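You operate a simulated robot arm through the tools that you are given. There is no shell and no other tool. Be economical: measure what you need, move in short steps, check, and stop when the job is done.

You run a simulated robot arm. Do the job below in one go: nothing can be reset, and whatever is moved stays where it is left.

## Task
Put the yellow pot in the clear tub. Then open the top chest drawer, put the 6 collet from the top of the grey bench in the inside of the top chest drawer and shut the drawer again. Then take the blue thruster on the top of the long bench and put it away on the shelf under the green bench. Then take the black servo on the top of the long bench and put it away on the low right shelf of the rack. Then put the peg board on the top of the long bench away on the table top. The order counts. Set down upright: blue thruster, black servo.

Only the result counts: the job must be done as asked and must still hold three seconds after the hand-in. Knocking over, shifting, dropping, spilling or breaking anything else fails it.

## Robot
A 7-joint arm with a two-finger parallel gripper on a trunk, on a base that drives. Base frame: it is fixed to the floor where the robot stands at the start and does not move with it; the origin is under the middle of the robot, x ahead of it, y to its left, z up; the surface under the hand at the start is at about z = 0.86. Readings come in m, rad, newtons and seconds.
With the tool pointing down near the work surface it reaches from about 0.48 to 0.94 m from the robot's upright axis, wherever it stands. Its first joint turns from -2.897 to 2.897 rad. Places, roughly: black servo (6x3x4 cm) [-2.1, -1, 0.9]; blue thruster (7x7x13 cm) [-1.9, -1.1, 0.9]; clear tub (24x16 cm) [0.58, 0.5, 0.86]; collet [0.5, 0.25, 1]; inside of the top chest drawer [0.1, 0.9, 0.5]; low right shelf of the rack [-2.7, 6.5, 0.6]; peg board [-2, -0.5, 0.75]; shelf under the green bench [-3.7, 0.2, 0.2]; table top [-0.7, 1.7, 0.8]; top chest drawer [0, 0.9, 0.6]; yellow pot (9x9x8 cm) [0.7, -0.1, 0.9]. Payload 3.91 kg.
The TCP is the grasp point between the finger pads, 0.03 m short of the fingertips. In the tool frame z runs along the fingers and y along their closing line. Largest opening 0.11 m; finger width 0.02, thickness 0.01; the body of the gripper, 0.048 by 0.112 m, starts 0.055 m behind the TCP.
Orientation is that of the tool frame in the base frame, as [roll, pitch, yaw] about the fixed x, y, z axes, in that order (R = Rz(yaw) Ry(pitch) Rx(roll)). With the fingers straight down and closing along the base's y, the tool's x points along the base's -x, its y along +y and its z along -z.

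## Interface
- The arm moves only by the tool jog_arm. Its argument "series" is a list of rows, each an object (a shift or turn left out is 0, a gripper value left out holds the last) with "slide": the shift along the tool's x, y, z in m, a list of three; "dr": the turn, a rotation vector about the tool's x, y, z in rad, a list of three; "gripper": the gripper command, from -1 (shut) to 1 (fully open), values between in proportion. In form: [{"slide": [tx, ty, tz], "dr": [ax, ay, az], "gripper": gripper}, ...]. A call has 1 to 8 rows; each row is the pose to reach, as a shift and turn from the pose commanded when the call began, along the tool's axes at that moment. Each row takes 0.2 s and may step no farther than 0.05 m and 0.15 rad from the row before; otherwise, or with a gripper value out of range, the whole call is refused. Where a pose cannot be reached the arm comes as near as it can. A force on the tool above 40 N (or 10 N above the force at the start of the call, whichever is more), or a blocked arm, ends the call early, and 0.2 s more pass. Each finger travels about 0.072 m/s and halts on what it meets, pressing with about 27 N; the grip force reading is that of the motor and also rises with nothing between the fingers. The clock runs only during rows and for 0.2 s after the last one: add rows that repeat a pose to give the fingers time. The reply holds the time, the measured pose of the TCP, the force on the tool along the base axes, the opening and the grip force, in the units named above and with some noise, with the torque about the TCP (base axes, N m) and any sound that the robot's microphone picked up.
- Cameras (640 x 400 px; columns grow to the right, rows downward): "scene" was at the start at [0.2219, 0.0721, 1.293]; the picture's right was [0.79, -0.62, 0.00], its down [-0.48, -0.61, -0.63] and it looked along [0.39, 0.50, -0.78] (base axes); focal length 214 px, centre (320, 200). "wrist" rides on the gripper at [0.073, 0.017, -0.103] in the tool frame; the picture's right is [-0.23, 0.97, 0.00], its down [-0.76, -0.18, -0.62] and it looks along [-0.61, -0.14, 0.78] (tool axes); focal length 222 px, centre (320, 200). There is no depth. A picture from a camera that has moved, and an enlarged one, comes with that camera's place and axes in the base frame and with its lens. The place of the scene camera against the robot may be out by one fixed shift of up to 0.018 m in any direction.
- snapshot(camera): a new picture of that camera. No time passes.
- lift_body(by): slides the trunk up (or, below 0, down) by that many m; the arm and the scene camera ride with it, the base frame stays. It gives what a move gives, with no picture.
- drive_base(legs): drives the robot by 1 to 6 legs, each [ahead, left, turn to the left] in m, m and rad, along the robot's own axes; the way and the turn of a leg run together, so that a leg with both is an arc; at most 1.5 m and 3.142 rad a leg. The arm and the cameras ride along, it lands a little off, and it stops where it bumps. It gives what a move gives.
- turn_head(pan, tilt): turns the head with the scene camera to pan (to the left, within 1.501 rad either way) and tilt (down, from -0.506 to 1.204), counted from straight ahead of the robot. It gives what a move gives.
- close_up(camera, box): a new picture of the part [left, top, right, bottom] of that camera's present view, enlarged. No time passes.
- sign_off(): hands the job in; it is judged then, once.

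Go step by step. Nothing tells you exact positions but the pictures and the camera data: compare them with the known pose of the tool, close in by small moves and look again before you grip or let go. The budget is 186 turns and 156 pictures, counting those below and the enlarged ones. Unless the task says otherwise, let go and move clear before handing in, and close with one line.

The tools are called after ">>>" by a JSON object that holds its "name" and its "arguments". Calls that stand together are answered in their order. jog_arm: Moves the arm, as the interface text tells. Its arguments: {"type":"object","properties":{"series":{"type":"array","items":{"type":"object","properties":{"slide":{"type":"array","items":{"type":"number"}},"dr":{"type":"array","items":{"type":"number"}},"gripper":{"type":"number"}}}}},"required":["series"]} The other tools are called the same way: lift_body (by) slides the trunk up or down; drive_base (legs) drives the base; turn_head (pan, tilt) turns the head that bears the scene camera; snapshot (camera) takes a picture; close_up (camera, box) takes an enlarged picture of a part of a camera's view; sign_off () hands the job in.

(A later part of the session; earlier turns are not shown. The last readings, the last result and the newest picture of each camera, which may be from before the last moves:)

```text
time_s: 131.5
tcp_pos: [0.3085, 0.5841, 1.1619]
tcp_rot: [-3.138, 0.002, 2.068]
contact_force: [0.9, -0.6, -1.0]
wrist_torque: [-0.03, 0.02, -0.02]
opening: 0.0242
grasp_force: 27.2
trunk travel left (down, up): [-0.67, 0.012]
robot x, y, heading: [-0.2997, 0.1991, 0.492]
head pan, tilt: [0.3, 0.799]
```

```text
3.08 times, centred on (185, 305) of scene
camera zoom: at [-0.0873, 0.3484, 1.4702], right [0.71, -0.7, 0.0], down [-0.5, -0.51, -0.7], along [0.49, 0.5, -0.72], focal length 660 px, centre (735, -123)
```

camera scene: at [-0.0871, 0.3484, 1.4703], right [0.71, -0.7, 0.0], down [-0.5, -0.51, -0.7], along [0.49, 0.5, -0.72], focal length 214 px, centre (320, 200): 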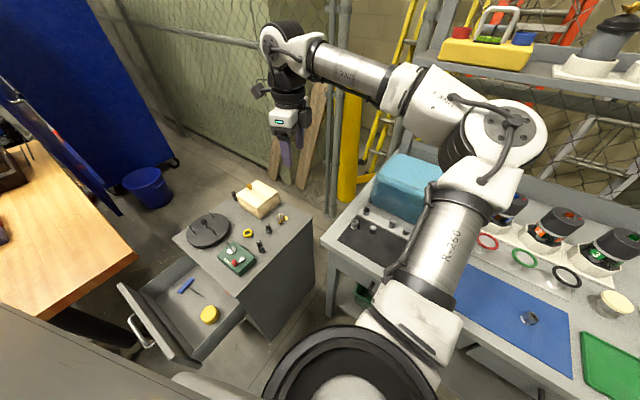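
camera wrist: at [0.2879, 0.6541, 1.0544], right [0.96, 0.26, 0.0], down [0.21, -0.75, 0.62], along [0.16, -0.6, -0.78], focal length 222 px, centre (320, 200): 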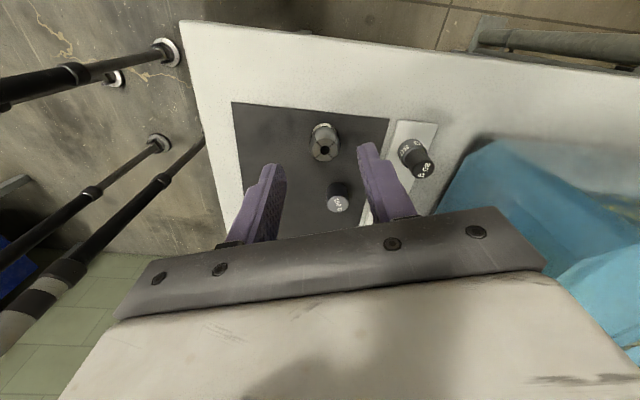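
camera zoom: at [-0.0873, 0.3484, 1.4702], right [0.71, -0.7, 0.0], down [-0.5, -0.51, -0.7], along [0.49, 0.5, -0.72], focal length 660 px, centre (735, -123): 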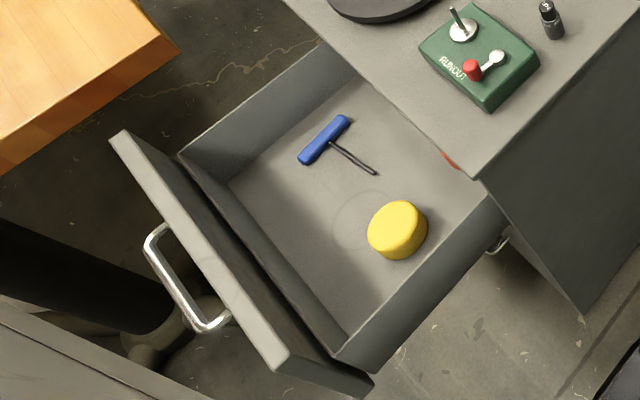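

Free spot chosen at about (-0.261,0.924) in the drawer. Carry the collet there at safe height.

>>> {"name": "jog_arm", "arguments": {"series": [{"slide": [0.0408, -0.0242, 0]}, {"slide": [0.0816, -0.0484, 0]}, {"slide": [0.1224, -0.0726, 0]}, {"slide": [0.1632, -0.0968, 0]}, {"slide": [0.204, -0.121, 0]}, {"slide": [0.2448, -0.1452, 0]}, {"slide": [0.2856, -0.1694, 0]}]}}

>>> {"name": "jog_arm", "arguments": {"series": [{"slide": [0.0408, -0.0242, 0]}, {"slide": [0.0816, -0.0484, 0]}, {"slide": [0.1224, -0.0726, 0]}, {"slide": [0.1632, -0.0968, 0]}, {"slide": [0.204, -0.121, 0]}, {"slide": [0.2448, -0.1452, 0]}, {"slide": [0.2856, -0.1694, 0]}]}}

>>> {"name": "lift_body", "arguments": {"by": -0.25}}

>>> {"name": "snapshot", "arguments": {"camera": "wrist"}}

>>> {"name": "snapshot", "arguments": {"camera": "scene"}}

```text
time_s: 133.1
tcp_pos: [0.0203, 0.7548, 1.1597]
tcp_rot: [-3.138, 0.002, 2.066]
contact_force: [0.7, 0.1, -1.7]
wrist_torque: [0.02, -0.04, -0.01]
opening: 0.0243
grasp_force: 26.5
trunk travel left (down, up): [-0.67, 0.012]
robot x, y, heading: [-0.3001, 0.1975, 0.496]
head pan, tilt: [0.3, 0.799]
```

```text
time_s: 134.7
tcp_pos: [-0.2644, 0.9248, 1.1618]
tcp_rot: [-3.14, 0.004, 2.067]
contact_force: [-0.9, 0.9, 0.6]
wrist_torque: [-0.01, 0.0, 0.0]
opening: 0.0242
grasp_force: 26.7
trunk travel left (down, up): [-0.67, 0.012]
robot x, y, heading: [-0.2985, 0.1985, 0.493]
head pan, tilt: [0.3, 0.799]
```

```text
time_s: 137.2
tcp_pos: [-0.2624, 0.9246, 0.9117]
tcp_rot: [-3.141, 0.001, 2.068]
contact_force: [-0.1, -0.5, -0.8]
wrist_torque: [-0.01, 0.01, 0.02]
opening: 0.024
grasp_force: 27.1
trunk travel left (down, up): [-0.42, 0.262]
robot x, y, heading: [-0.297, 0.196, 0.494]
head pan, tilt: [0.3, 0.799]
```

```text
56 pictures are left
camera wrist: at [-0.2824, 0.9958, 1.0141], right [0.96, 0.26, 0.0], down [0.21, -0.75, 0.63], along [0.16, -0.6, -0.78], focal length 222 px, centre (320, 200)
```

wrist: 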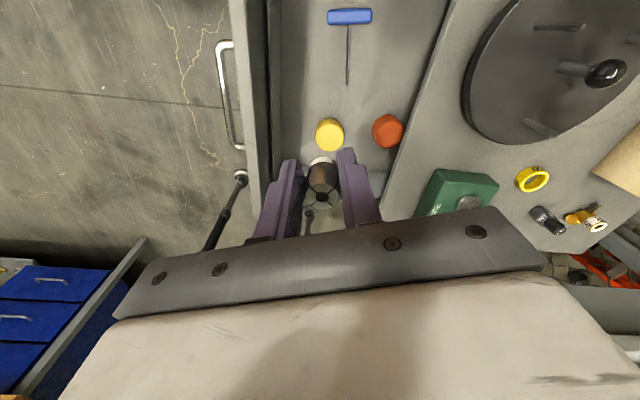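

```text
55 pictures are left
camera scene: at [-0.0872, 0.3484, 1.2203], right [0.71, -0.7, 0.0], down [-0.5, -0.51, -0.7], along [0.49, 0.5, -0.72], focal length 214 px, centre (320, 200)
```

scene: 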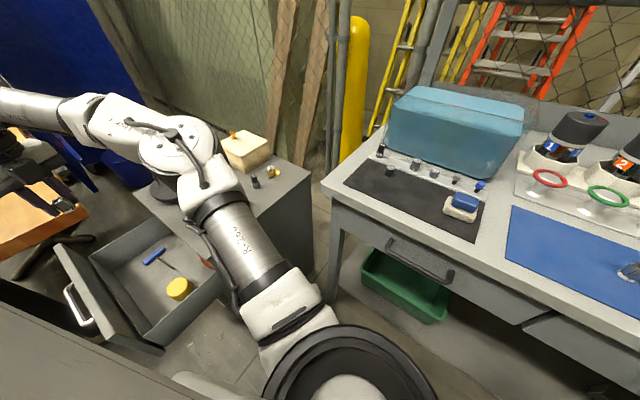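

I shift to (-0.25,0.885) to stay clear of the blue tool and front panel, and descend.

>>> {"name": "jog_arm", "arguments": {"series": [{"slide": [-0.02, -0.004, 0.035]}, {"slide": [-0.041, -0.0085, 0.07]}, {"slide": [-0.041, -0.0085, 0.115]}, {"slide": [-0.041, -0.0085, 0.16]}, {"slide": [-0.041, -0.0085, 0.2]}, {"slide": [-0.041, -0.0085, 0.23]}]}}

>>> {"name": "snapshot", "arguments": {"camera": "wrist"}}

```text
time_s: 138.7
tcp_pos: [-0.2505, 0.8844, 0.6824]
tcp_rot: [-3.14, 0.002, 2.068]
contact_force: [0.8, -0.2, -0.8]
wrist_torque: [0.0, 0.02, 0.0]
opening: 0.0242
grasp_force: 27.4
trunk travel left (down, up): [-0.42, 0.262]
robot x, y, heading: [-0.298, 0.1994, 0.497]
head pan, tilt: [0.3, 0.799]
```

```text
54 pictures are left
camera wrist: at [-0.27, 0.9559, 0.7849], right [0.96, 0.27, 0.0], down [0.21, -0.75, 0.63], along [0.16, -0.6, -0.78], focal length 222 px, centre (320, 200)
```

wrist: 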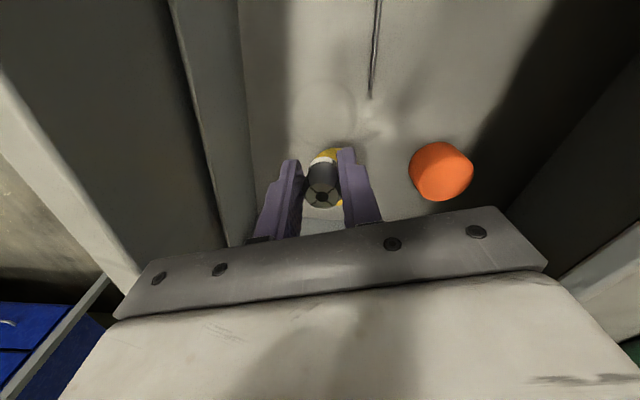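

>>> {"name": "jog_arm", "arguments": {"series": [{"slide": [0, 0, 0.015]}, {"slide": [0, 0, 0.03]}, {"slide": [0, 0, 0.04]}]}}

>>> {"name": "snapshot", "arguments": {"camera": "wrist"}}

```text
time_s: 139.4
tcp_pos: [-0.2493, 0.8832, 0.6413]
tcp_rot: [-3.14, 0.002, 2.068]
contact_force: [-0.2, 0.6, 0.1]
wrist_torque: [-0.01, 0.01, -0.01]
opening: 0.0242
grasp_force: 27.3
trunk travel left (down, up): [-0.42, 0.262]
robot x, y, heading: [-0.2971, 0.1995, 0.498]
head pan, tilt: [0.3, 0.799]
```

```text
53 pictures are left
camera wrist: at [-0.2701, 0.9553, 0.7438], right [0.96, 0.26, 0.0], down [0.21, -0.75, 0.62], along [0.16, -0.6, -0.78], focal length 222 px, centre (320, 200)
```

wrist: 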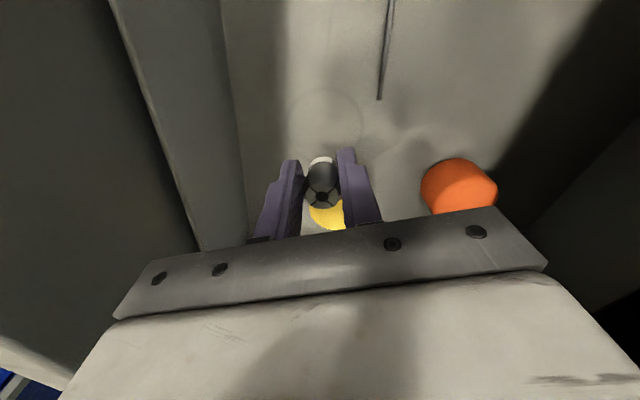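

>>> {"name": "jog_arm", "arguments": {"series": [{"slide": [0, 0, 0.008]}, {"slide": [0, 0, 0.016]}, {"slide": [0, 0, 0.022]}, {"slide": [0, 0, 0.028]}, {"slide": [0, 0, 0.034]}, {"slide": [0, 0, 0.04]}]}}

```text
time_s: 140.8
tcp_pos: [-0.2502, 0.8826, 0.6016]
tcp_rot: [-3.139, 0.001, 2.069]
contact_force: [-0.2, -0.1, -0.6]
wrist_torque: [0.01, -0.02, -0.01]
opening: 0.0242
grasp_force: 27.2
trunk travel left (down, up): [-0.42, 0.262]
robot x, y, heading: [-0.2948, 0.1946, 0.496]
head pan, tilt: [0.3, 0.799]
```

>>> {"name": "snapshot", "arguments": {"camera": "wrist"}}

>>> {"name": "close_up", "arguments": {"camera": "scene", "box": [50, 190, 240, 370]}}

```text
52 pictures are left
camera wrist: at [-0.2709, 0.9547, 0.704], right [0.96, 0.26, 0.0], down [0.21, -0.75, 0.63], along [0.16, -0.6, -0.78], focal length 222 px, centre (320, 200)
```

wrist: 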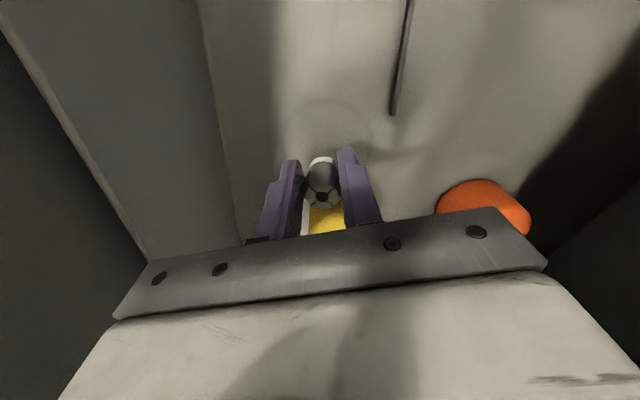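

```text
2.22 times, centred on (145, 280) of scene
camera zoom: at [-0.0871, 0.3484, 1.2202], right [0.71, -0.7, 0.0], down [-0.5, -0.51, -0.7], along [0.49, 0.5, -0.72], focal length 477 px, centre (709, 22)
```

zoom: 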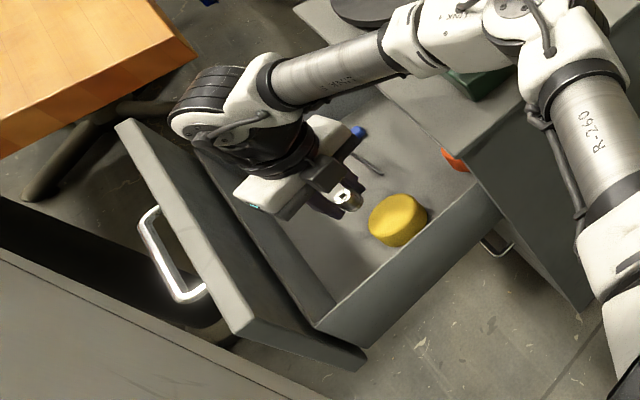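

>>> {"name": "jog_arm", "arguments": {"series": [{"slide": [0, 0, 0.006]}, {"slide": [0, 0, 0.012]}, {"slide": [0, 0, 0.018]}, {"slide": [0, 0, 0.024]}, {"slide": [0, 0, 0.03]}, {"slide": [0, 0, 0.036]}, {"slide": [0, 0, 0.042]}]}}

```text
time_s: 142.4
tcp_pos: [-0.2508, 0.8834, 0.5654]
tcp_rot: [3.14, -0.006, 2.066]
contact_force: [0.4, -1.8, 39.0]
wrist_torque: [-0.42, -0.32, -0.07]
opening: 0.0243
grasp_force: 27.0
trunk travel left (down, up): [-0.42, 0.262]
robot x, y, heading: [-0.3002, 0.1979, 0.49]
head pan, tilt: [0.3, 0.799]
```

Floor reached. Ease up, release, and rise.

>>> {"name": "jog_arm", "arguments": {"series": [{"slide": [0, 0, -0.005]}, {"slide": [0, 0, -0.005], "gripper": -0.25}, {"slide": [0, 0, -0.005], "gripper": -0.25}, {"slide": [0, 0, -0.04]}, {"slide": [0, 0, -0.085]}, {"slide": [0, 0, -0.13]}, {"slide": [0, 0, -0.175]}, {"slide": [0, 0, -0.22]}]}}

>>> {"name": "lift_body", "arguments": {"by": 0.1}}

>>> {"name": "snapshot", "arguments": {"camera": "wrist"}}

```text
time_s: 144.2
tcp_pos: [-0.2502, 0.8829, 0.7801]
tcp_rot: [-3.138, 0.002, 2.07]
contact_force: [0.3, 0.2, 0.3]
wrist_torque: [0.01, 0.0, -0.03]
opening: 0.0411
grasp_force: 0.0
trunk travel left (down, up): [-0.42, 0.262]
robot x, y, heading: [-0.2988, 0.1985, 0.498]
head pan, tilt: [0.3, 0.799]
```

```text
time_s: 145.6
tcp_pos: [-0.2511, 0.8836, 0.8813]
tcp_rot: [-3.139, 0.003, 2.068]
contact_force: [0.5, 0.1, 0.5]
wrist_torque: [0.0, -0.01, 0.01]
opening: 0.0415
grasp_force: 0.1
trunk travel left (down, up): [-0.52, 0.162]
robot x, y, heading: [-0.2986, 0.1966, 0.495]
head pan, tilt: [0.3, 0.799]
```

```text
50 pictures are left
camera wrist: at [-0.2708, 0.956, 0.9834], right [0.96, 0.26, 0.0], down [0.21, -0.75, 0.63], along [0.16, -0.6, -0.78], focal length 222 px, centre (320, 200)
```

wrist: 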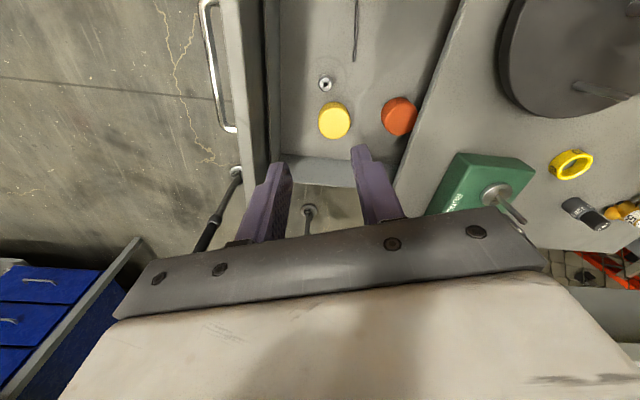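

Collet stands in the drawer. Now bring the closed gripper in front of the handle, turned edge-on, to push the drawer shut.

>>> {"name": "jog_arm", "arguments": {"series": [{"slide": [0.012, -0.028, 0], "dr": [0, 0, -0.15], "gripper": -1}, {"slide": [0.024, -0.056, 0], "dr": [0, 0, -0.3]}, {"slide": [0.036, -0.084, 0], "dr": [0, 0, -0.45]}, {"slide": [0.048, -0.112, 0], "dr": [0, 0, -0.6]}, {"slide": [0.06, -0.14, 0], "dr": [0, 0, -0.75]}, {"slide": [0.072, -0.168, 0], "dr": [0, 0, -0.9]}, {"slide": [0.083, -0.193, 0], "dr": [0, 0, -1.05]}, {"slide": [0.083, -0.193, 0], "dr": [0, 0, -1.2]}]}}

>>> {"name": "jog_arm", "arguments": {"series": [{"slide": [0, 0, 0.04]}, {"slide": [0, 0, 0.08]}, {"slide": [0, 0, 0.12]}, {"slide": [0, 0, 0.16]}, {"slide": [0, 0, 0.205]}]}}

>>> {"name": "snapshot", "arguments": {"camera": "scene"}}

```text
time_s: 147.4
tcp_pos: [-0.4601, 0.8652, 0.8801]
tcp_rot: [-3.141, -0.003, -3.012]
contact_force: [-0.1, 0.2, 0.1]
wrist_torque: [0.01, -0.02, -0.03]
opening: 0.0
grasp_force: 27.3
trunk travel left (down, up): [-0.52, 0.162]
robot x, y, heading: [-0.2953, 0.1951, 0.491]
head pan, tilt: [0.3, 0.799]
```

```text
time_s: 148.6
tcp_pos: [-0.4597, 0.8641, 0.6734]
tcp_rot: [-3.14, -0.002, -3.017]
contact_force: [-0.4, 0.2, -0.6]
wrist_torque: [-0.01, 0.0, 0.02]
opening: 0.0
grasp_force: 27.5
trunk travel left (down, up): [-0.52, 0.162]
robot x, y, heading: [-0.2957, 0.1989, 0.497]
head pan, tilt: [0.3, 0.799]
```

```text
49 pictures are left
camera scene: at [-0.0872, 0.3486, 1.3202], right [0.71, -0.7, 0.0], down [-0.5, -0.51, -0.7], along [0.49, 0.5, -0.72], focal length 214 px, centre (320, 200)
```

scene: 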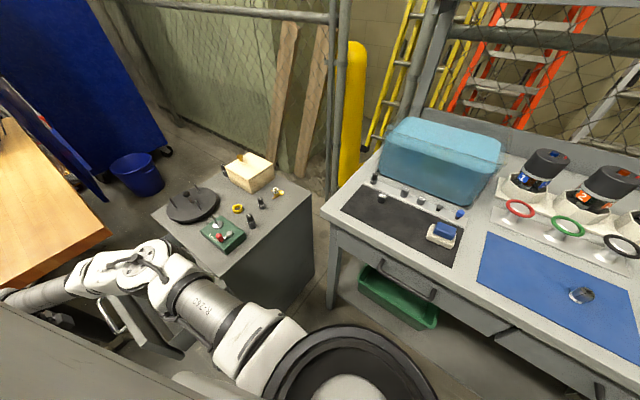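

Push the drawer in.

>>> {"name": "jog_arm", "arguments": {"series": [{"slide": [-0.04, 0.002, 0]}, {"slide": [-0.08, 0.004, 0]}, {"slide": [-0.12, 0.006, 0]}, {"slide": [-0.16, 0.008, 0]}, {"slide": [-0.2, 0.01, 0]}, {"slide": [-0.24, 0.012, 0]}]}}

>>> {"name": "snapshot", "arguments": {"camera": "scene"}}

```text
time_s: 150.0
tcp_pos: [-0.2225, 0.9092, 0.6736]
tcp_rot: [-3.138, -0.001, -3.015]
contact_force: [-0.3, -0.2, 0.2]
wrist_torque: [-0.02, 0.03, 0.03]
opening: 0.0
grasp_force: 26.3
trunk travel left (down, up): [-0.52, 0.162]
robot x, y, heading: [-0.2973, 0.1982, 0.494]
head pan, tilt: [0.3, 0.799]
```

```text
48 pictures are left
camera scene: at [-0.0868, 0.3486, 1.3201], right [0.71, -0.7, 0.0], down [-0.5, -0.51, -0.7], along [0.49, 0.5, -0.72], focal length 214 px, centre (320, 200)
```

scene: 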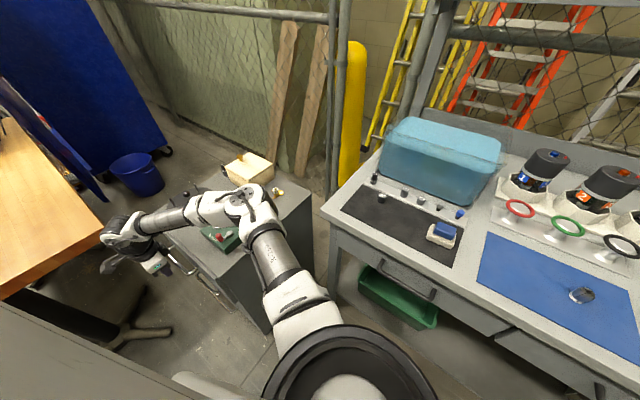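

>>> {"name": "close_up", "arguments": {"camera": "scene", "box": [90, 140, 320, 320]}}

```text
2.22 times, centred on (205, 230) of scene
camera zoom: at [-0.0868, 0.3486, 1.3201], right [0.71, -0.7, 0.0], down [-0.5, -0.51, -0.7], along [0.49, 0.5, -0.72], focal length 477 px, centre (576, 133)
```

zoom: 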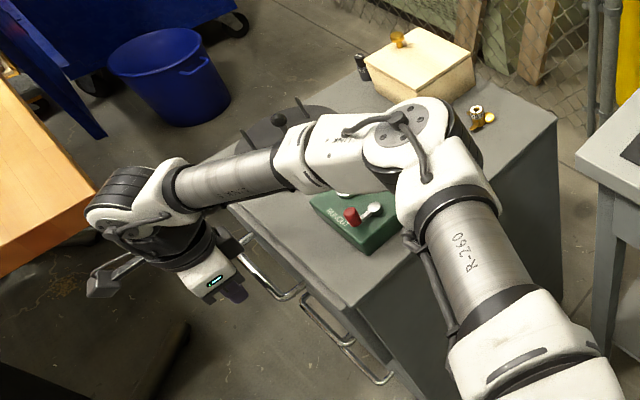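

Nearly shut, arm above the chest items. Push the rest.

>>> {"name": "jog_arm", "arguments": {"series": [{"slide": [-0.02, 0.001, 0]}, {"slide": [-0.04, 0.002, 0]}, {"slide": [-0.055, 0.003, 0]}, {"slide": [-0.063, 0.003, 0]}, {"slide": [-0.07, 0.0035, 0]}, {"slide": [-0.076, 0.0035, 0]}]}}

>>> {"name": "close_up", "arguments": {"camera": "scene", "box": [90, 140, 320, 320]}}

```text
time_s: 150.7
tcp_pos: [-0.1905, 0.9128, 0.6758]
tcp_rot: [-3.138, -0.018, -2.993]
contact_force: [-4.1, 0.3, 1.3]
wrist_torque: [0.09, -0.3, 0.08]
opening: 0.0002
grasp_force: 27.2
trunk travel left (down, up): [-0.52, 0.162]
robot x, y, heading: [-0.3003, 0.198, 0.504]
head pan, tilt: [0.3, 0.799]
stopped in row 3: the force on the tool passed its limit at 49 N (the readings are from after the stop); the commanded pose is now the measured one
```

```text
2.22 times, centred on (205, 230) of scene
camera zoom: at [-0.0875, 0.349, 1.3201], right [0.72, -0.7, 0.0], down [-0.5, -0.51, -0.7], along [0.49, 0.5, -0.72], focal length 477 px, centre (576, 133)
```

zoom: 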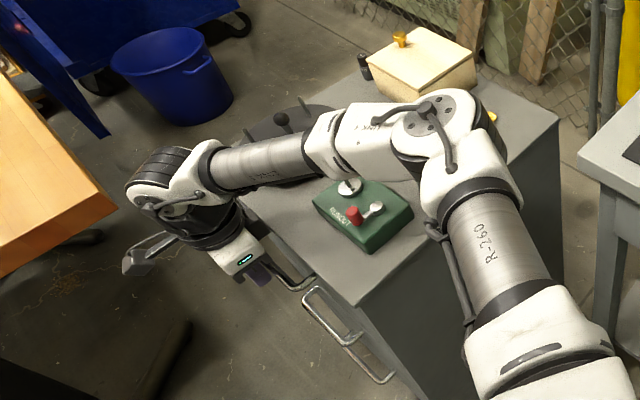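

Blocked at what may be the closed stop. Retreat and inspect the gap.

>>> {"name": "jog_arm", "arguments": {"series": [{"slide": [0.04, 0, 0]}, {"slide": [0.08, 0, 0]}, {"slide": [0.12, 0, 0]}, {"slide": [0.16, 0, 0]}, {"slide": [0.18, 0, -0.04]}]}}

>>> {"name": "snapshot", "arguments": {"camera": "wrist"}}

>>> {"name": "close_up", "arguments": {"camera": "scene", "box": [90, 140, 320, 320]}}

```text
time_s: 151.9
tcp_pos: [-0.3677, 0.8858, 0.7163]
tcp_rot: [-3.136, -0.015, -2.995]
contact_force: [-0.5, -0.7, 0.1]
wrist_torque: [0.0, 0.02, -0.01]
opening: 0.0
grasp_force: 27.4
trunk travel left (down, up): [-0.52, 0.162]
robot x, y, heading: [-0.2989, 0.1946, 0.493]
head pan, tilt: [0.3, 0.799]
```

```text
45 pictures are left
camera wrist: at [-0.4414, 0.8922, 0.8204], right [0.08, 1.0, -0.01], down [0.79, -0.06, 0.61], along [0.61, -0.06, -0.79], focal length 222 px, centre (320, 200)
```

wrist: 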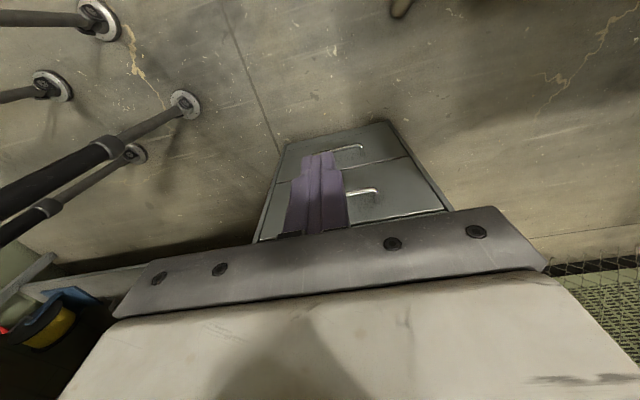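

```text
2.22 times, centred on (205, 230) of scene
camera zoom: at [-0.0883, 0.3487, 1.3202], right [0.72, -0.7, 0.0], down [-0.5, -0.51, -0.7], along [0.49, 0.5, -0.72], focal length 477 px, centre (576, 133)
```

zoom: 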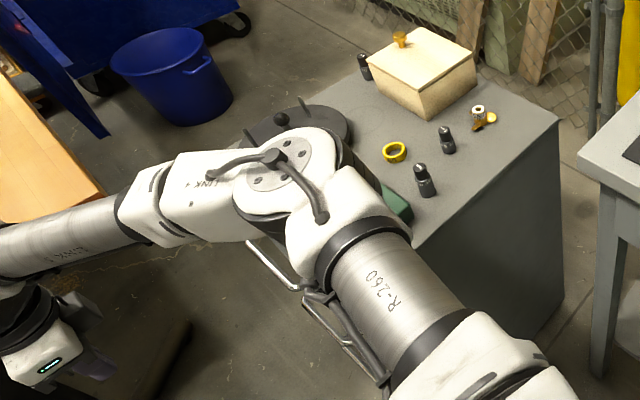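

>>> {"name": "lift_body", "arguments": {"by": 0.15}}

>>> {"name": "drive_base", "arguments": {"legs": [[-0.3, -0.3, 0]]}}

>>> {"name": "turn_head", "arguments": {"pan": 0.5, "tilt": 0.55}}

>>> {"name": "snapshot", "arguments": {"camera": "scene"}}

```text
time_s: 153.7
tcp_pos: [-0.3667, 0.8854, 0.8671]
tcp_rot: [-3.138, -0.017, -2.996]
contact_force: [0.5, -0.7, -0.3]
wrist_torque: [-0.03, 0.0, 0.02]
opening: 0.0
grasp_force: 27.3
trunk travel left (down, up): [-0.67, 0.012]
robot x, y, heading: [-0.2985, 0.1975, 0.504]
head pan, tilt: [0.3, 0.799]
```

```text
time_s: 156.6
tcp_pos: [-0.4854, 0.4808, 0.8676]
tcp_rot: [-3.137, -0.013, -2.999]
contact_force: [0.8, -0.2, -0.1]
wrist_torque: [0.01, 0.01, 0.01]
opening: 0.0
grasp_force: 27.6
trunk travel left (down, up): [-0.67, 0.012]
robot x, y, heading: [-0.4208, -0.2068, 0.496]
head pan, tilt: [0.3, 0.799]
```

```text
time_s: 157.4
tcp_pos: [-0.4868, 0.4818, 0.8669]
tcp_rot: [-3.136, -0.016, -2.998]
contact_force: [-0.2, 0.3, 0.7]
wrist_torque: [-0.01, 0.01, 0.02]
opening: 0.0
grasp_force: 27.3
trunk travel left (down, up): [-0.67, 0.012]
robot x, y, heading: [-0.422, -0.2079, 0.496]
head pan, tilt: [0.499, 0.55]
```

```text
43 pictures are left
camera scene: at [-0.2168, -0.0391, 1.4915], right [0.84, -0.55, 0.0], down [-0.29, -0.44, -0.85], along [0.47, 0.71, -0.52], focal length 214 px, centre (320, 200)
```

scene: 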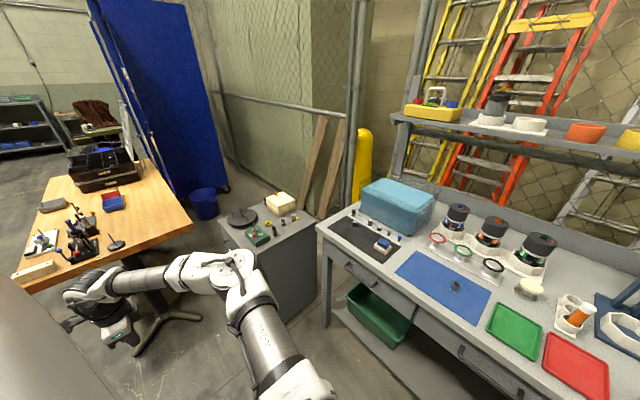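

>>> {"name": "drive_base", "arguments": {"legs": [[-0.62, 0.34, 0]]}}

>>> {"name": "turn_head", "arguments": {"pan": 0.0, "tilt": 0.4}}

>>> {"name": "snapshot", "arguments": {"camera": "scene"}}

```text
time_s: 160.1
tcp_pos: [-0.9253, 0.4898, 0.8671]
tcp_rot: [-3.136, -0.014, -2.99]
contact_force: [-0.1, -0.5, -0.2]
wrist_torque: [0.0, -0.03, 0.02]
opening: 0.0
grasp_force: 27.1
trunk travel left (down, up): [-0.67, 0.012]
robot x, y, heading: [-0.8547, -0.1963, 0.504]
head pan, tilt: [0.499, 0.55]
stopped in leg 1: the robot was blocked; the commanded pose is now the measured one
```

```text
time_s: 161.1
tcp_pos: [-0.9246, 0.4897, 0.8663]
tcp_rot: [-3.136, -0.016, -2.991]
contact_force: [-0.2, -0.2, -0.1]
wrist_torque: [0.06, -0.03, -0.03]
opening: 0.0002
grasp_force: 26.8
trunk travel left (down, up): [-0.67, 0.012]
robot x, y, heading: [-0.8488, -0.1988, 0.499]
head pan, tilt: [0.0, 0.4]
```

```text
42 pictures are left
camera scene: at [-0.6179, -0.06, 1.5053], right [0.48, -0.88, 0.0], down [-0.34, -0.19, -0.92], along [0.81, 0.44, -0.39], focal length 214 px, centre (320, 200)
```

scene: 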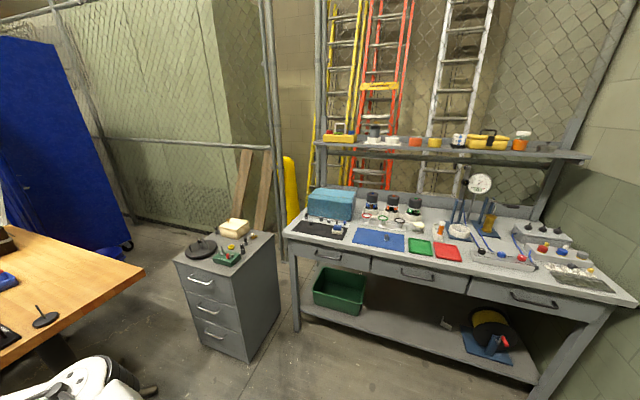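

The base bumped something behind; I'll check that next. First zoom on the drawer.

>>> {"name": "close_up", "arguments": {"camera": "scene", "box": [165, 225, 285, 310]}}

>>> {"name": "turn_head", "arguments": {"pan": 1.5, "tilt": 0.3}}

>>> {"name": "snapshot", "arguments": {"camera": "scene"}}

```text
4.71 times, centred on (225, 268) of scene
camera zoom: at [-0.6179, -0.06, 1.5053], right [0.48, -0.88, 0.0], down [-0.34, -0.19, -0.92], along [0.81, 0.44, -0.39], focal length 1009 px, centre (767, -118)
```

zoom: 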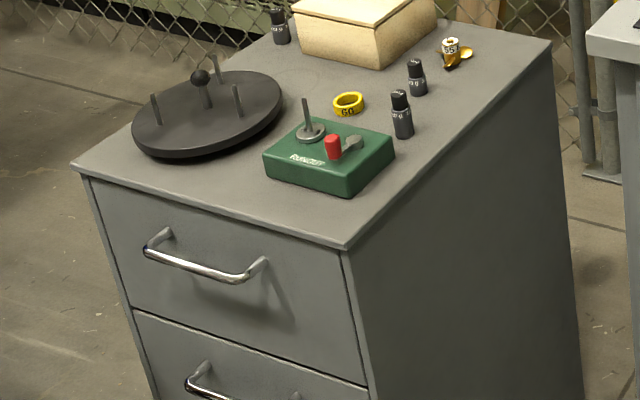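

```text
time_s: 162.7
tcp_pos: [-0.9244, 0.4902, 0.8666]
tcp_rot: [-3.135, -0.017, -2.993]
contact_force: [-0.4, 0.6, 0.1]
wrist_torque: [-0.02, -0.01, 0.02]
opening: 0.0
grasp_force: 27.0
trunk travel left (down, up): [-0.67, 0.012]
robot x, y, heading: [-0.8554, -0.1997, 0.496]
head pan, tilt: [1.499, 0.3]
```

```text
40 pictures are left
camera scene: at [-0.738, -0.0198, 1.5146], right [0.91, 0.42, 0.0], down [0.12, -0.27, -0.96], along [-0.4, 0.87, -0.3], focal length 214 px, centre (320, 200)
```

scene: 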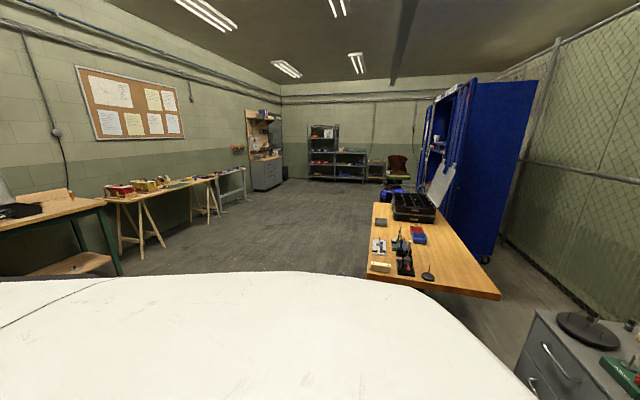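

The drawer is shut. Now move away from whatever is behind and turn around to see the long bench.

>>> {"name": "jog_arm", "arguments": {"series": [{"slide": [0, 0, -0.05]}, {"slide": [0, 0, -0.1]}, {"slide": [0, 0, -0.15]}, {"slide": [0, 0, -0.2]}, {"slide": [0, 0, -0.25]}]}}

>>> {"name": "drive_base", "arguments": {"legs": [[0.3, 0, 0], [0, 0, 2.4]]}}

>>> {"name": "turn_head", "arguments": {"pan": 0.3, "tilt": 0.45}}

>>> {"name": "snapshot", "arguments": {"camera": "scene"}}

```text
time_s: 163.8
tcp_pos: [-0.9225, 0.4894, 1.117]
tcp_rot: [-3.136, -0.013, -2.991]
contact_force: [0.2, -0.5, -0.4]
wrist_torque: [0.0, -0.01, 0.05]
opening: 0.0
grasp_force: 26.8
trunk travel left (down, up): [-0.67, 0.012]
robot x, y, heading: [-0.853, -0.1995, 0.505]
head pan, tilt: [1.499, 0.3]
```

```text
time_s: 171.7
tcp_pos: [-1.0077, -0.6024, 1.117]
tcp_rot: [-3.135, -0.016, -0.606]
contact_force: [0.3, -0.3, -0.5]
wrist_torque: [0.0, 0.01, -0.01]
opening: 0.0001
grasp_force: 27.2
trunk travel left (down, up): [-0.67, 0.012]
robot x, y, heading: [-0.5823, -0.054, 2.886]
head pan, tilt: [1.499, 0.3]
```

```text
time_s: 173.1
tcp_pos: [-1.0089, -0.6024, 1.1165]
tcp_rot: [-3.136, -0.018, -0.605]
contact_force: [-0.6, 0.0, -0.2]
wrist_torque: [0.03, 0.03, 0.05]
opening: 0.0002
grasp_force: 27.0
trunk travel left (down, up): [-0.67, 0.012]
robot x, y, heading: [-0.5838, -0.0541, 2.887]
head pan, tilt: [0.3, 0.45]
```

```text
39 pictures are left
camera scene: at [-0.8367, -0.0024, 1.5006], right [-0.05, 1.0, 0.0], down [0.43, 0.02, -0.9], along [-0.9, -0.04, -0.44], focal length 214 px, centre (320, 200)
```

scene: 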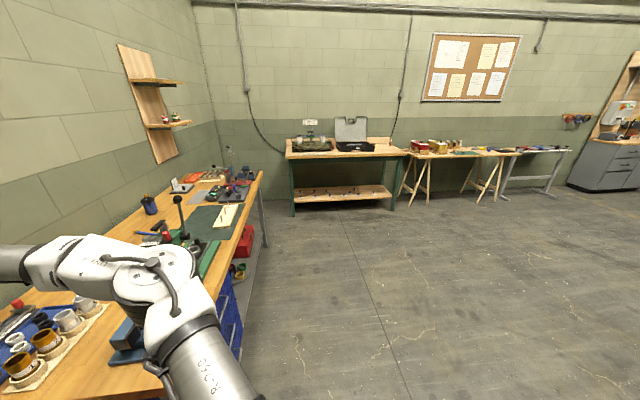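

I see the long bench along the left (front edge y≈-0.5), the green bench ahead. Zoom on the bench objects.

>>> {"name": "close_up", "arguments": {"camera": "scene", "box": [110, 140, 290, 280]}}

>>> {"name": "close_up", "arguments": {"camera": "scene", "box": [280, 110, 420, 215]}}

```text
2.86 times, centred on (200, 210) of scene
camera zoom: at [-0.8367, -0.0024, 1.5006], right [-0.05, 1.0, 0.0], down [0.43, 0.02, -0.9], along [-0.9, -0.04, -0.44], focal length 613 px, centre (663, 171)
```

zoom: 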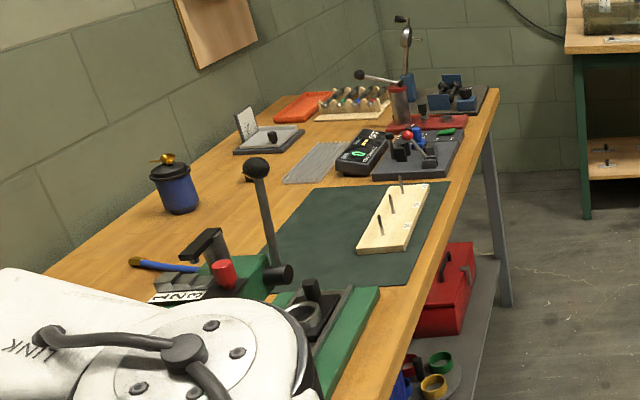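

```text
3.81 times, centred on (350, 162) of scene
camera zoom: at [-0.8367, -0.0024, 1.5006], right [-0.05, 1.0, 0.0], down [0.43, 0.02, -0.9], along [-0.9, -0.04, -0.44], focal length 817 px, centre (206, 343)
```

zoom: 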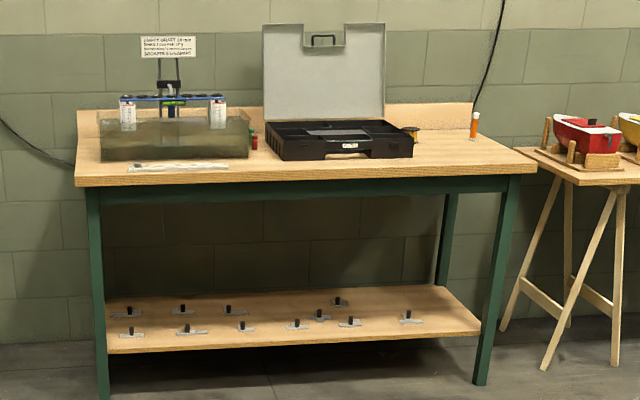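

Thruster is the blue cylinder with yellow propeller near (-2.0,-1.16). I drive to (-1.95,0.48) facing the bench and meanwhile turn the tool for a forward-tilted grasp.

>>> {"name": "drive_base", "arguments": {"legs": [[1.45, -0.17, 0], [0, 0, 1.826]]}}

>>> {"name": "jog_arm", "arguments": {"series": [{"dr": [0, 0, 0.15], "gripper": 0.8}, {"dr": [0, 0, 0.3]}, {"dr": [0, 0, 0.45]}, {"dr": [0, 0, 0.6]}, {"dr": [0, 0, 0.75]}, {"dr": [0, 0, 0.9]}, {"dr": [0, 0, 1.05]}, {"dr": [0, 0, 1.2]}]}}

>>> {"name": "jog_arm", "arguments": {"series": [{"dr": [0, 0, 0.15]}, {"dr": [0, 0, 0.3]}, {"dr": [0, 0, 0.45]}, {"dr": [0, 0, 0.6]}, {"dr": [0, 0, 0.75]}, {"dr": [0, 0, 0.9]}, {"dr": [0, 0, 1.05]}, {"dr": [0, 0, 1.2]}]}}

```text
time_s: 184.8
tcp_pos: [-1.2953, 0.1959, 1.1167]
tcp_rot: [-3.136, -0.016, 1.228]
contact_force: [-0.7, -0.1, 0.7]
wrist_torque: [0.0, -0.03, 0.0]
opening: 0.0004
grasp_force: 26.9
trunk travel left (down, up): [-0.67, 0.012]
robot x, y, heading: [-1.9395, 0.4599, -1.563]
head pan, tilt: [0.3, 0.45]
```

```text
time_s: 186.6
tcp_pos: [-1.2956, 0.196, 1.117]
tcp_rot: [-3.125, -0.002, 0.029]
contact_force: [0.2, -0.2, -0.7]
wrist_torque: [-0.04, -0.01, 0.01]
opening: 0.0989
grasp_force: 0.0
trunk travel left (down, up): [-0.67, 0.012]
robot x, y, heading: [-1.9398, 0.4621, -1.563]
head pan, tilt: [0.3, 0.45]
```

```text
time_s: 188.4
tcp_pos: [-1.2954, 0.1962, 1.1168]
tcp_rot: [-3.134, 0.015, -1.17]
contact_force: [-1.1, 0.5, 0.4]
wrist_torque: [0.0, 0.01, -0.01]
opening: 0.0987
grasp_force: 0.1
trunk travel left (down, up): [-0.67, 0.012]
robot x, y, heading: [-1.9369, 0.4617, -1.556]
head pan, tilt: [0.3, 0.45]
```

>>> {"name": "jog_arm", "arguments": {"series": [{"slide": [0.006, 0.043, 0], "dr": [0, 0, 0.025]}, {"slide": [0.012, 0.086, 0], "dr": [0, 0, 0.05]}, {"slide": [0.018, 0.129, 0], "dr": [0, 0, 0.075]}, {"slide": [0.024, 0.172, 0], "dr": [0, 0, 0.1]}, {"slide": [0.03, 0.215, 0], "dr": [0, 0, 0.125]}, {"slide": [0.036, 0.258, 0], "dr": [0, 0, 0.15]}, {"slide": [0.042, 0.301, 0], "dr": [0, 0, 0.175]}, {"slide": [0.048, 0.343, 0], "dr": [0, 0, 0.2]}]}}

>>> {"name": "jog_arm", "arguments": {"series": [{"slide": [0.0144, 0.041, 0], "dr": [0, 0, 0.025]}, {"slide": [0.0288, 0.082, 0], "dr": [0, 0, 0.05]}, {"slide": [0.043, 0.1226, 0], "dr": [0, 0, 0.075]}, {"slide": [0.0575, 0.1635, 0], "dr": [0, 0, 0.1]}, {"slide": [0.072, 0.2044, 0], "dr": [0, 0, 0.125]}, {"slide": [0.0863, 0.245, 0], "dr": [0, 0, 0.15]}, {"slide": [0.1, 0.286, 0], "dr": [0, 0, 0.175]}, {"slide": [0.115, 0.327, 0], "dr": [0, 0, 0.2]}]}}

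>>> {"name": "jog_arm", "arguments": {"series": [{"dr": [0, 0.15, 0]}, {"dr": [0, 0.3, 0]}, {"dr": [0, 0.45, 0]}, {"dr": [0, 0.6, 0]}, {"dr": [0, 0.75, 0]}, {"dr": [0, 0.9, 0]}, {"dr": [0, 1.05, 0]}]}}

>>> {"name": "turn_head", "arguments": {"pan": -0.2, "tilt": 0.5}}

>>> {"name": "snapshot", "arguments": {"camera": "scene"}}

>>> {"name": "snapshot", "arguments": {"camera": "wrist"}}

```text
time_s: 190.2
tcp_pos: [-1.5971, 0.0172, 1.1121]
tcp_rot: [-3.138, 0.017, -1.367]
contact_force: [0.1, 0.6, 0.4]
wrist_torque: [-0.03, 0.01, -0.04]
opening: 0.0989
grasp_force: 0.1
trunk travel left (down, up): [-0.67, 0.012]
robot x, y, heading: [-1.9364, 0.4628, -1.562]
head pan, tilt: [0.3, 0.45]
```

```text
time_s: 192.0
tcp_pos: [-1.8892, -0.1612, 1.1126]
tcp_rot: [-3.14, 0.017, -1.568]
contact_force: [0.2, 0.3, 0.3]
wrist_torque: [0.02, -0.02, -0.03]
opening: 0.0991
grasp_force: 0.0
trunk travel left (down, up): [-0.67, 0.012]
robot x, y, heading: [-1.9364, 0.4602, -1.562]
head pan, tilt: [0.3, 0.45]
```

```text
time_s: 193.6
tcp_pos: [-1.8802, -0.2115, 1.129]
tcp_rot: [3.139, -1.035, -1.568]
contact_force: [0.0, 0.8, -0.4]
wrist_torque: [0.0, -0.05, 0.0]
opening: 0.0989
grasp_force: 0.0
out of reach, approached as far as the arm can: row 6, 7
trunk travel left (down, up): [-0.67, 0.012]
robot x, y, heading: [-1.9377, 0.4618, -1.558]
head pan, tilt: [0.3, 0.45]
```

```text
time_s: 194.6
tcp_pos: [-1.8785, -0.2121, 1.1294]
tcp_rot: [3.14, -1.033, -1.57]
contact_force: [0.3, -0.7, -0.3]
wrist_torque: [0.05, 0.01, -0.04]
opening: 0.0989
grasp_force: 0.0
trunk travel left (down, up): [-0.67, 0.012]
robot x, y, heading: [-1.938, 0.4569, -1.563]
head pan, tilt: [-0.201, 0.499]
```

```text
36 pictures are left
camera scene: at [-1.9471, 0.2135, 1.4962], right [-0.98, 0.19, 0.0], down [0.09, 0.47, -0.88], along [-0.16, -0.86, -0.48], focal length 214 px, centre (320, 200)
```

scene: 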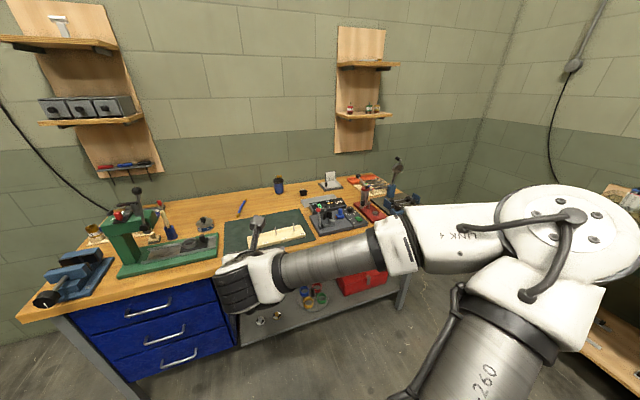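

```text
35 pictures are left
camera wrist: at [-1.8965, -0.1608, 1.2432], right [-0.97, 0.11, -0.2], down [0.18, 0.93, -0.33], along [0.14, -0.36, -0.92], focal length 222 px, centre (320, 200)
```

wrist: 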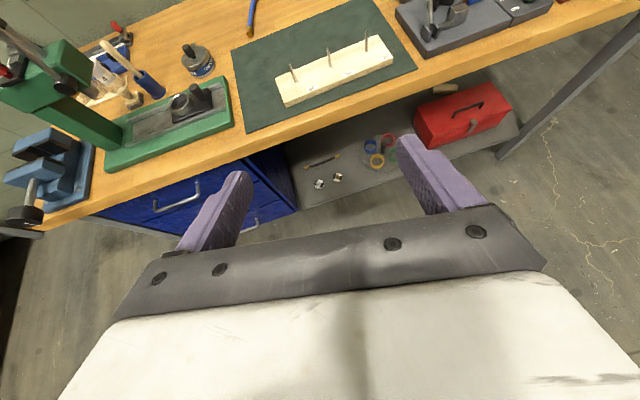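

>>> {"name": "close_up", "arguments": {"camera": "scene", "box": [230, 160, 390, 260]}}

```text
4.00 times, centred on (310, 210) of scene
camera zoom: at [-1.9471, 0.2135, 1.4962], right [-0.98, 0.19, 0.0], down [0.09, 0.47, -0.88], along [-0.16, -0.86, -0.48], focal length 858 px, centre (360, 160)
```

zoom: 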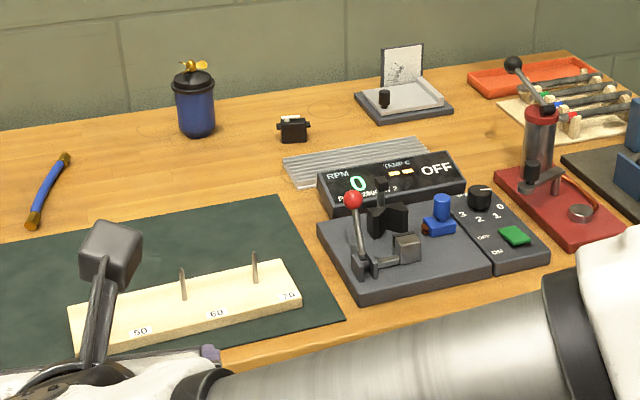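

Bench top is z≈0.852; thruster base at about (-1.914,-1.078), servo at about (-2.067,-1.022). Drive up to the bench.

>>> {"name": "drive_base", "arguments": {"legs": [[0.63, 0, 0]]}}

>>> {"name": "snapshot", "arguments": {"camera": "wrist"}}

```text
time_s: 198.1
tcp_pos: [-1.8745, -0.8489, 1.1289]
tcp_rot: [3.141, -1.034, -1.575]
contact_force: [-0.9, -0.3, 0.9]
wrist_torque: [0.01, 0.02, 0.02]
opening: 0.0993
grasp_force: 0.1
trunk travel left (down, up): [-0.67, 0.012]
robot x, y, heading: [-1.9293, -0.1784, -1.561]
head pan, tilt: [-0.201, 0.499]
```

```text
33 pictures are left
camera wrist: at [-1.8929, -0.7973, 1.2429], right [-0.97, 0.12, -0.2], down [0.18, 0.92, -0.33], along [0.14, -0.36, -0.92], focal length 222 px, centre (320, 200)
```

wrist: 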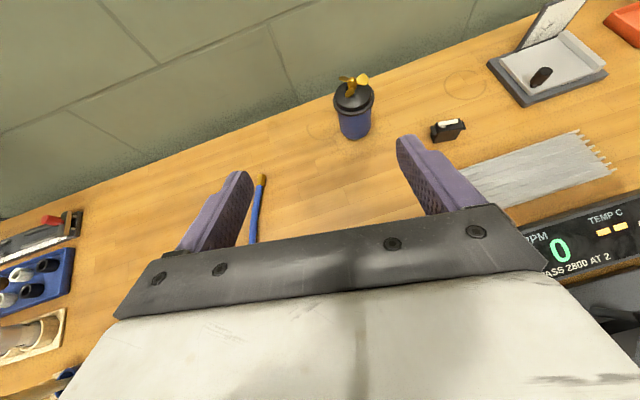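

>>> {"name": "jog_arm", "arguments": {"series": [{"slide": [-0.0135, 0.01, 0.037]}, {"slide": [-0.027, 0.02, 0.074]}, {"slide": [-0.0405, 0.03, 0.111]}, {"slide": [-0.054, 0.04, 0.148]}, {"slide": [-0.0675, 0.05, 0.1856]}]}}

>>> {"name": "snapshot", "arguments": {"camera": "wrist"}}

```text
time_s: 199.3
tcp_pos: [-1.9259, -0.975, 0.9745]
tcp_rot: [3.141, -1.033, -1.574]
contact_force: [-0.1, 0.1, -0.8]
wrist_torque: [-0.02, -0.02, 0.01]
opening: 0.0991
grasp_force: 0.1
trunk travel left (down, up): [-0.67, 0.012]
robot x, y, heading: [-1.9311, -0.1719, -1.56]
head pan, tilt: [-0.201, 0.499]
```

```text
32 pictures are left
camera wrist: at [-1.9426, -0.9237, 1.0892], right [-0.97, 0.12, -0.19], down [0.18, 0.92, -0.34], along [0.14, -0.36, -0.92], focal length 222 px, centre (320, 200)
```

wrist: 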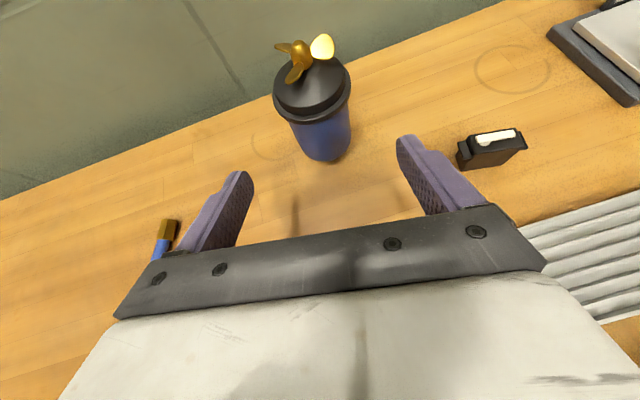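

Well centred. Advance, grip and lift.

>>> {"name": "jog_arm", "arguments": {"series": [{"slide": [0, -0.004, 0.04]}, {"slide": [0, -0.004, 0.08]}, {"slide": [0, -0.004, 0.11]}, {"slide": [0, -0.004, 0.127]}, {"slide": [0, -0.004, 0.127], "gripper": -1}, {"slide": [0, -0.004, 0.127], "gripper": -1}, {"slide": [0, -0.004, 0.127], "gripper": -1}]}}

>>> {"name": "jog_arm", "arguments": {"series": [{"slide": [0.026, 0, -0.015], "gripper": -1}, {"slide": [0.06, 0, -0.036], "gripper": -1}, {"slide": [0.09, 0, -0.06], "gripper": -1}, {"slide": [0.1, 0, -0.1], "gripper": -1}, {"slide": [0.11, 0, -0.14], "gripper": -1}]}}

>>> {"name": "snapshot", "arguments": {"camera": "wrist"}}

```text
time_s: 200.9
tcp_pos: [-1.9225, -1.0817, 0.9104]
tcp_rot: [-3.137, -1.034, -1.577]
contact_force: [-0.3, 0.8, -0.4]
wrist_torque: [-0.02, -0.04, 0.0]
opening: 0.0588
grasp_force: 26.6
trunk travel left (down, up): [-0.67, 0.012]
robot x, y, heading: [-1.9331, -0.1748, -1.562]
head pan, tilt: [-0.201, 0.499]
```

```text
time_s: 202.1
tcp_pos: [-1.9327, -1.0184, 1.087]
tcp_rot: [3.133, -1.047, -1.574]
contact_force: [0.8, -0.1, -3.3]
wrist_torque: [0.01, 0.02, 0.02]
opening: 0.0586
grasp_force: 26.8
trunk travel left (down, up): [-0.67, 0.012]
robot x, y, heading: [-1.9303, -0.1759, -1.563]
head pan, tilt: [-0.201, 0.499]
```

```text
31 pictures are left
camera wrist: at [-1.9486, -0.9649, 1.1998], right [-0.97, 0.12, -0.19], down [0.19, 0.92, -0.35], along [0.13, -0.38, -0.92], focal length 222 px, centre (320, 200)
```

wrist: 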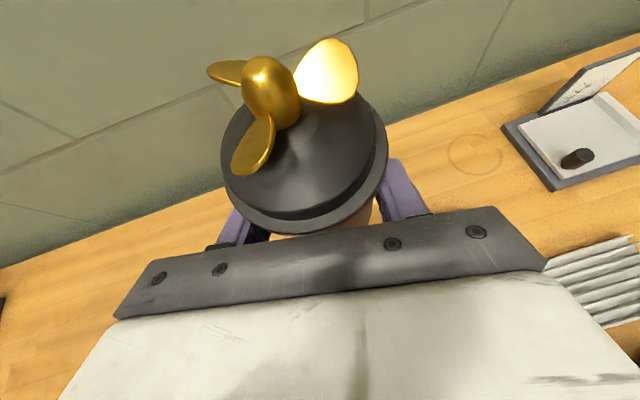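

Thruster held firmly. Back out, turn toward the green bench and approach part way; then lower the trunk and look.

>>> {"name": "drive_base", "arguments": {"legs": [[-0.75, 0, 0], [0, 0, -1.46], [0.45, -0.09, 0]]}}

>>> {"name": "lift_body", "arguments": {"by": -0.66}}

>>> {"name": "turn_head", "arguments": {"pan": 0.0, "tilt": 0.35}}

>>> {"name": "snapshot", "arguments": {"camera": "scene"}}

```text
time_s: 203.0
tcp_pos: [-1.9334, -1.0135, 1.0899]
tcp_rot: [3.101, -1.057, -1.551]
contact_force: [-0.9, 1.2, -3.0]
wrist_torque: [-0.01, -0.03, -0.03]
opening: 0.0585
grasp_force: 27.0
trunk travel left (down, up): [-0.67, 0.012]
robot x, y, heading: [-1.9286, -0.1691, -1.57]
head pan, tilt: [-0.201, 0.499]
stopped in leg 1: the robot was blocked; the commanded pose is now the measured one
```

```text
refused: -0.66 is not a number from -0.4 to 0.4
```

```text
time_s: 203.7
tcp_pos: [-1.9318, -1.0128, 1.0888]
tcp_rot: [3.107, -1.055, -1.555]
contact_force: [-0.5, -0.3, -2.6]
wrist_torque: [0.02, 0.03, 0.0]
opening: 0.0584
grasp_force: 26.9
trunk travel left (down, up): [-0.67, 0.012]
robot x, y, heading: [-1.9329, -0.169, -1.567]
head pan, tilt: [0.0, 0.351]
```

```text
30 pictures are left
camera scene: at [-1.9287, -0.4178, 1.5101], right [-1.0, 0.0, 0.0], down [0.0, 0.34, -0.94], along [0.0, -0.94, -0.34], focal length 214 px, centre (320, 200)
```

scene: 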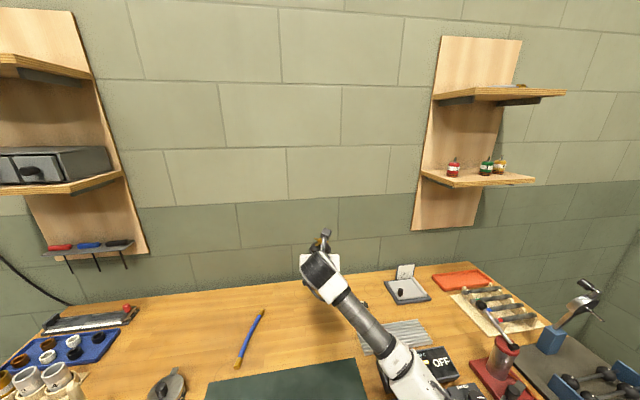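

The reverse got blocked at once. Look down to see what the arm touches.

>>> {"name": "turn_head", "arguments": {"pan": -0.3, "tilt": 0.9}}

>>> {"name": "snapshot", "arguments": {"camera": "scene"}}

```text
time_s: 204.7
tcp_pos: [-1.9313, -1.0133, 1.0912]
tcp_rot: [3.107, -1.056, -1.553]
contact_force: [-0.4, -0.1, -2.7]
wrist_torque: [-0.02, 0.03, -0.01]
opening: 0.0586
grasp_force: 27.3
trunk travel left (down, up): [-0.67, 0.012]
robot x, y, heading: [-1.9292, -0.1691, -1.568]
head pan, tilt: [-0.3, 0.901]
```

```text
29 pictures are left
camera scene: at [-1.9502, -0.3964, 1.4628], right [-0.96, 0.29, 0.0], down [0.23, 0.75, -0.62], along [-0.18, -0.6, -0.78], focal length 214 px, centre (320, 200)
```

scene: 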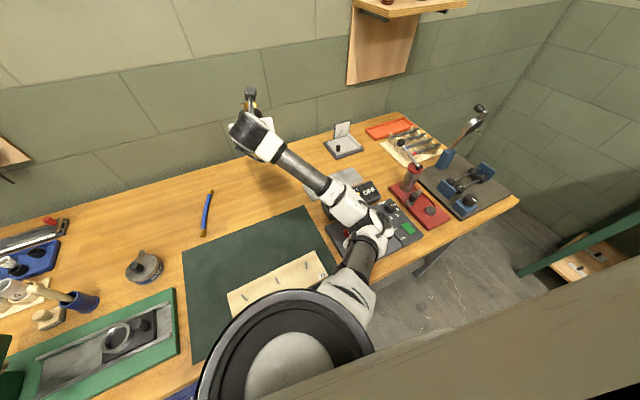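

>>> {"name": "close_up", "arguments": {"camera": "scene", "box": [300, 150, 460, 290]}}

```text
2.86 times, centred on (380, 220) of scene
camera zoom: at [-1.9502, -0.3964, 1.4628], right [-0.96, 0.29, 0.0], down [0.23, 0.75, -0.62], along [-0.18, -0.6, -0.78], focal length 613 px, centre (149, 143)
```

zoom: 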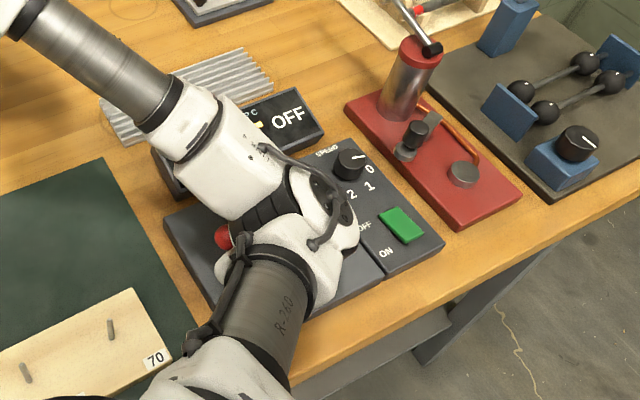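

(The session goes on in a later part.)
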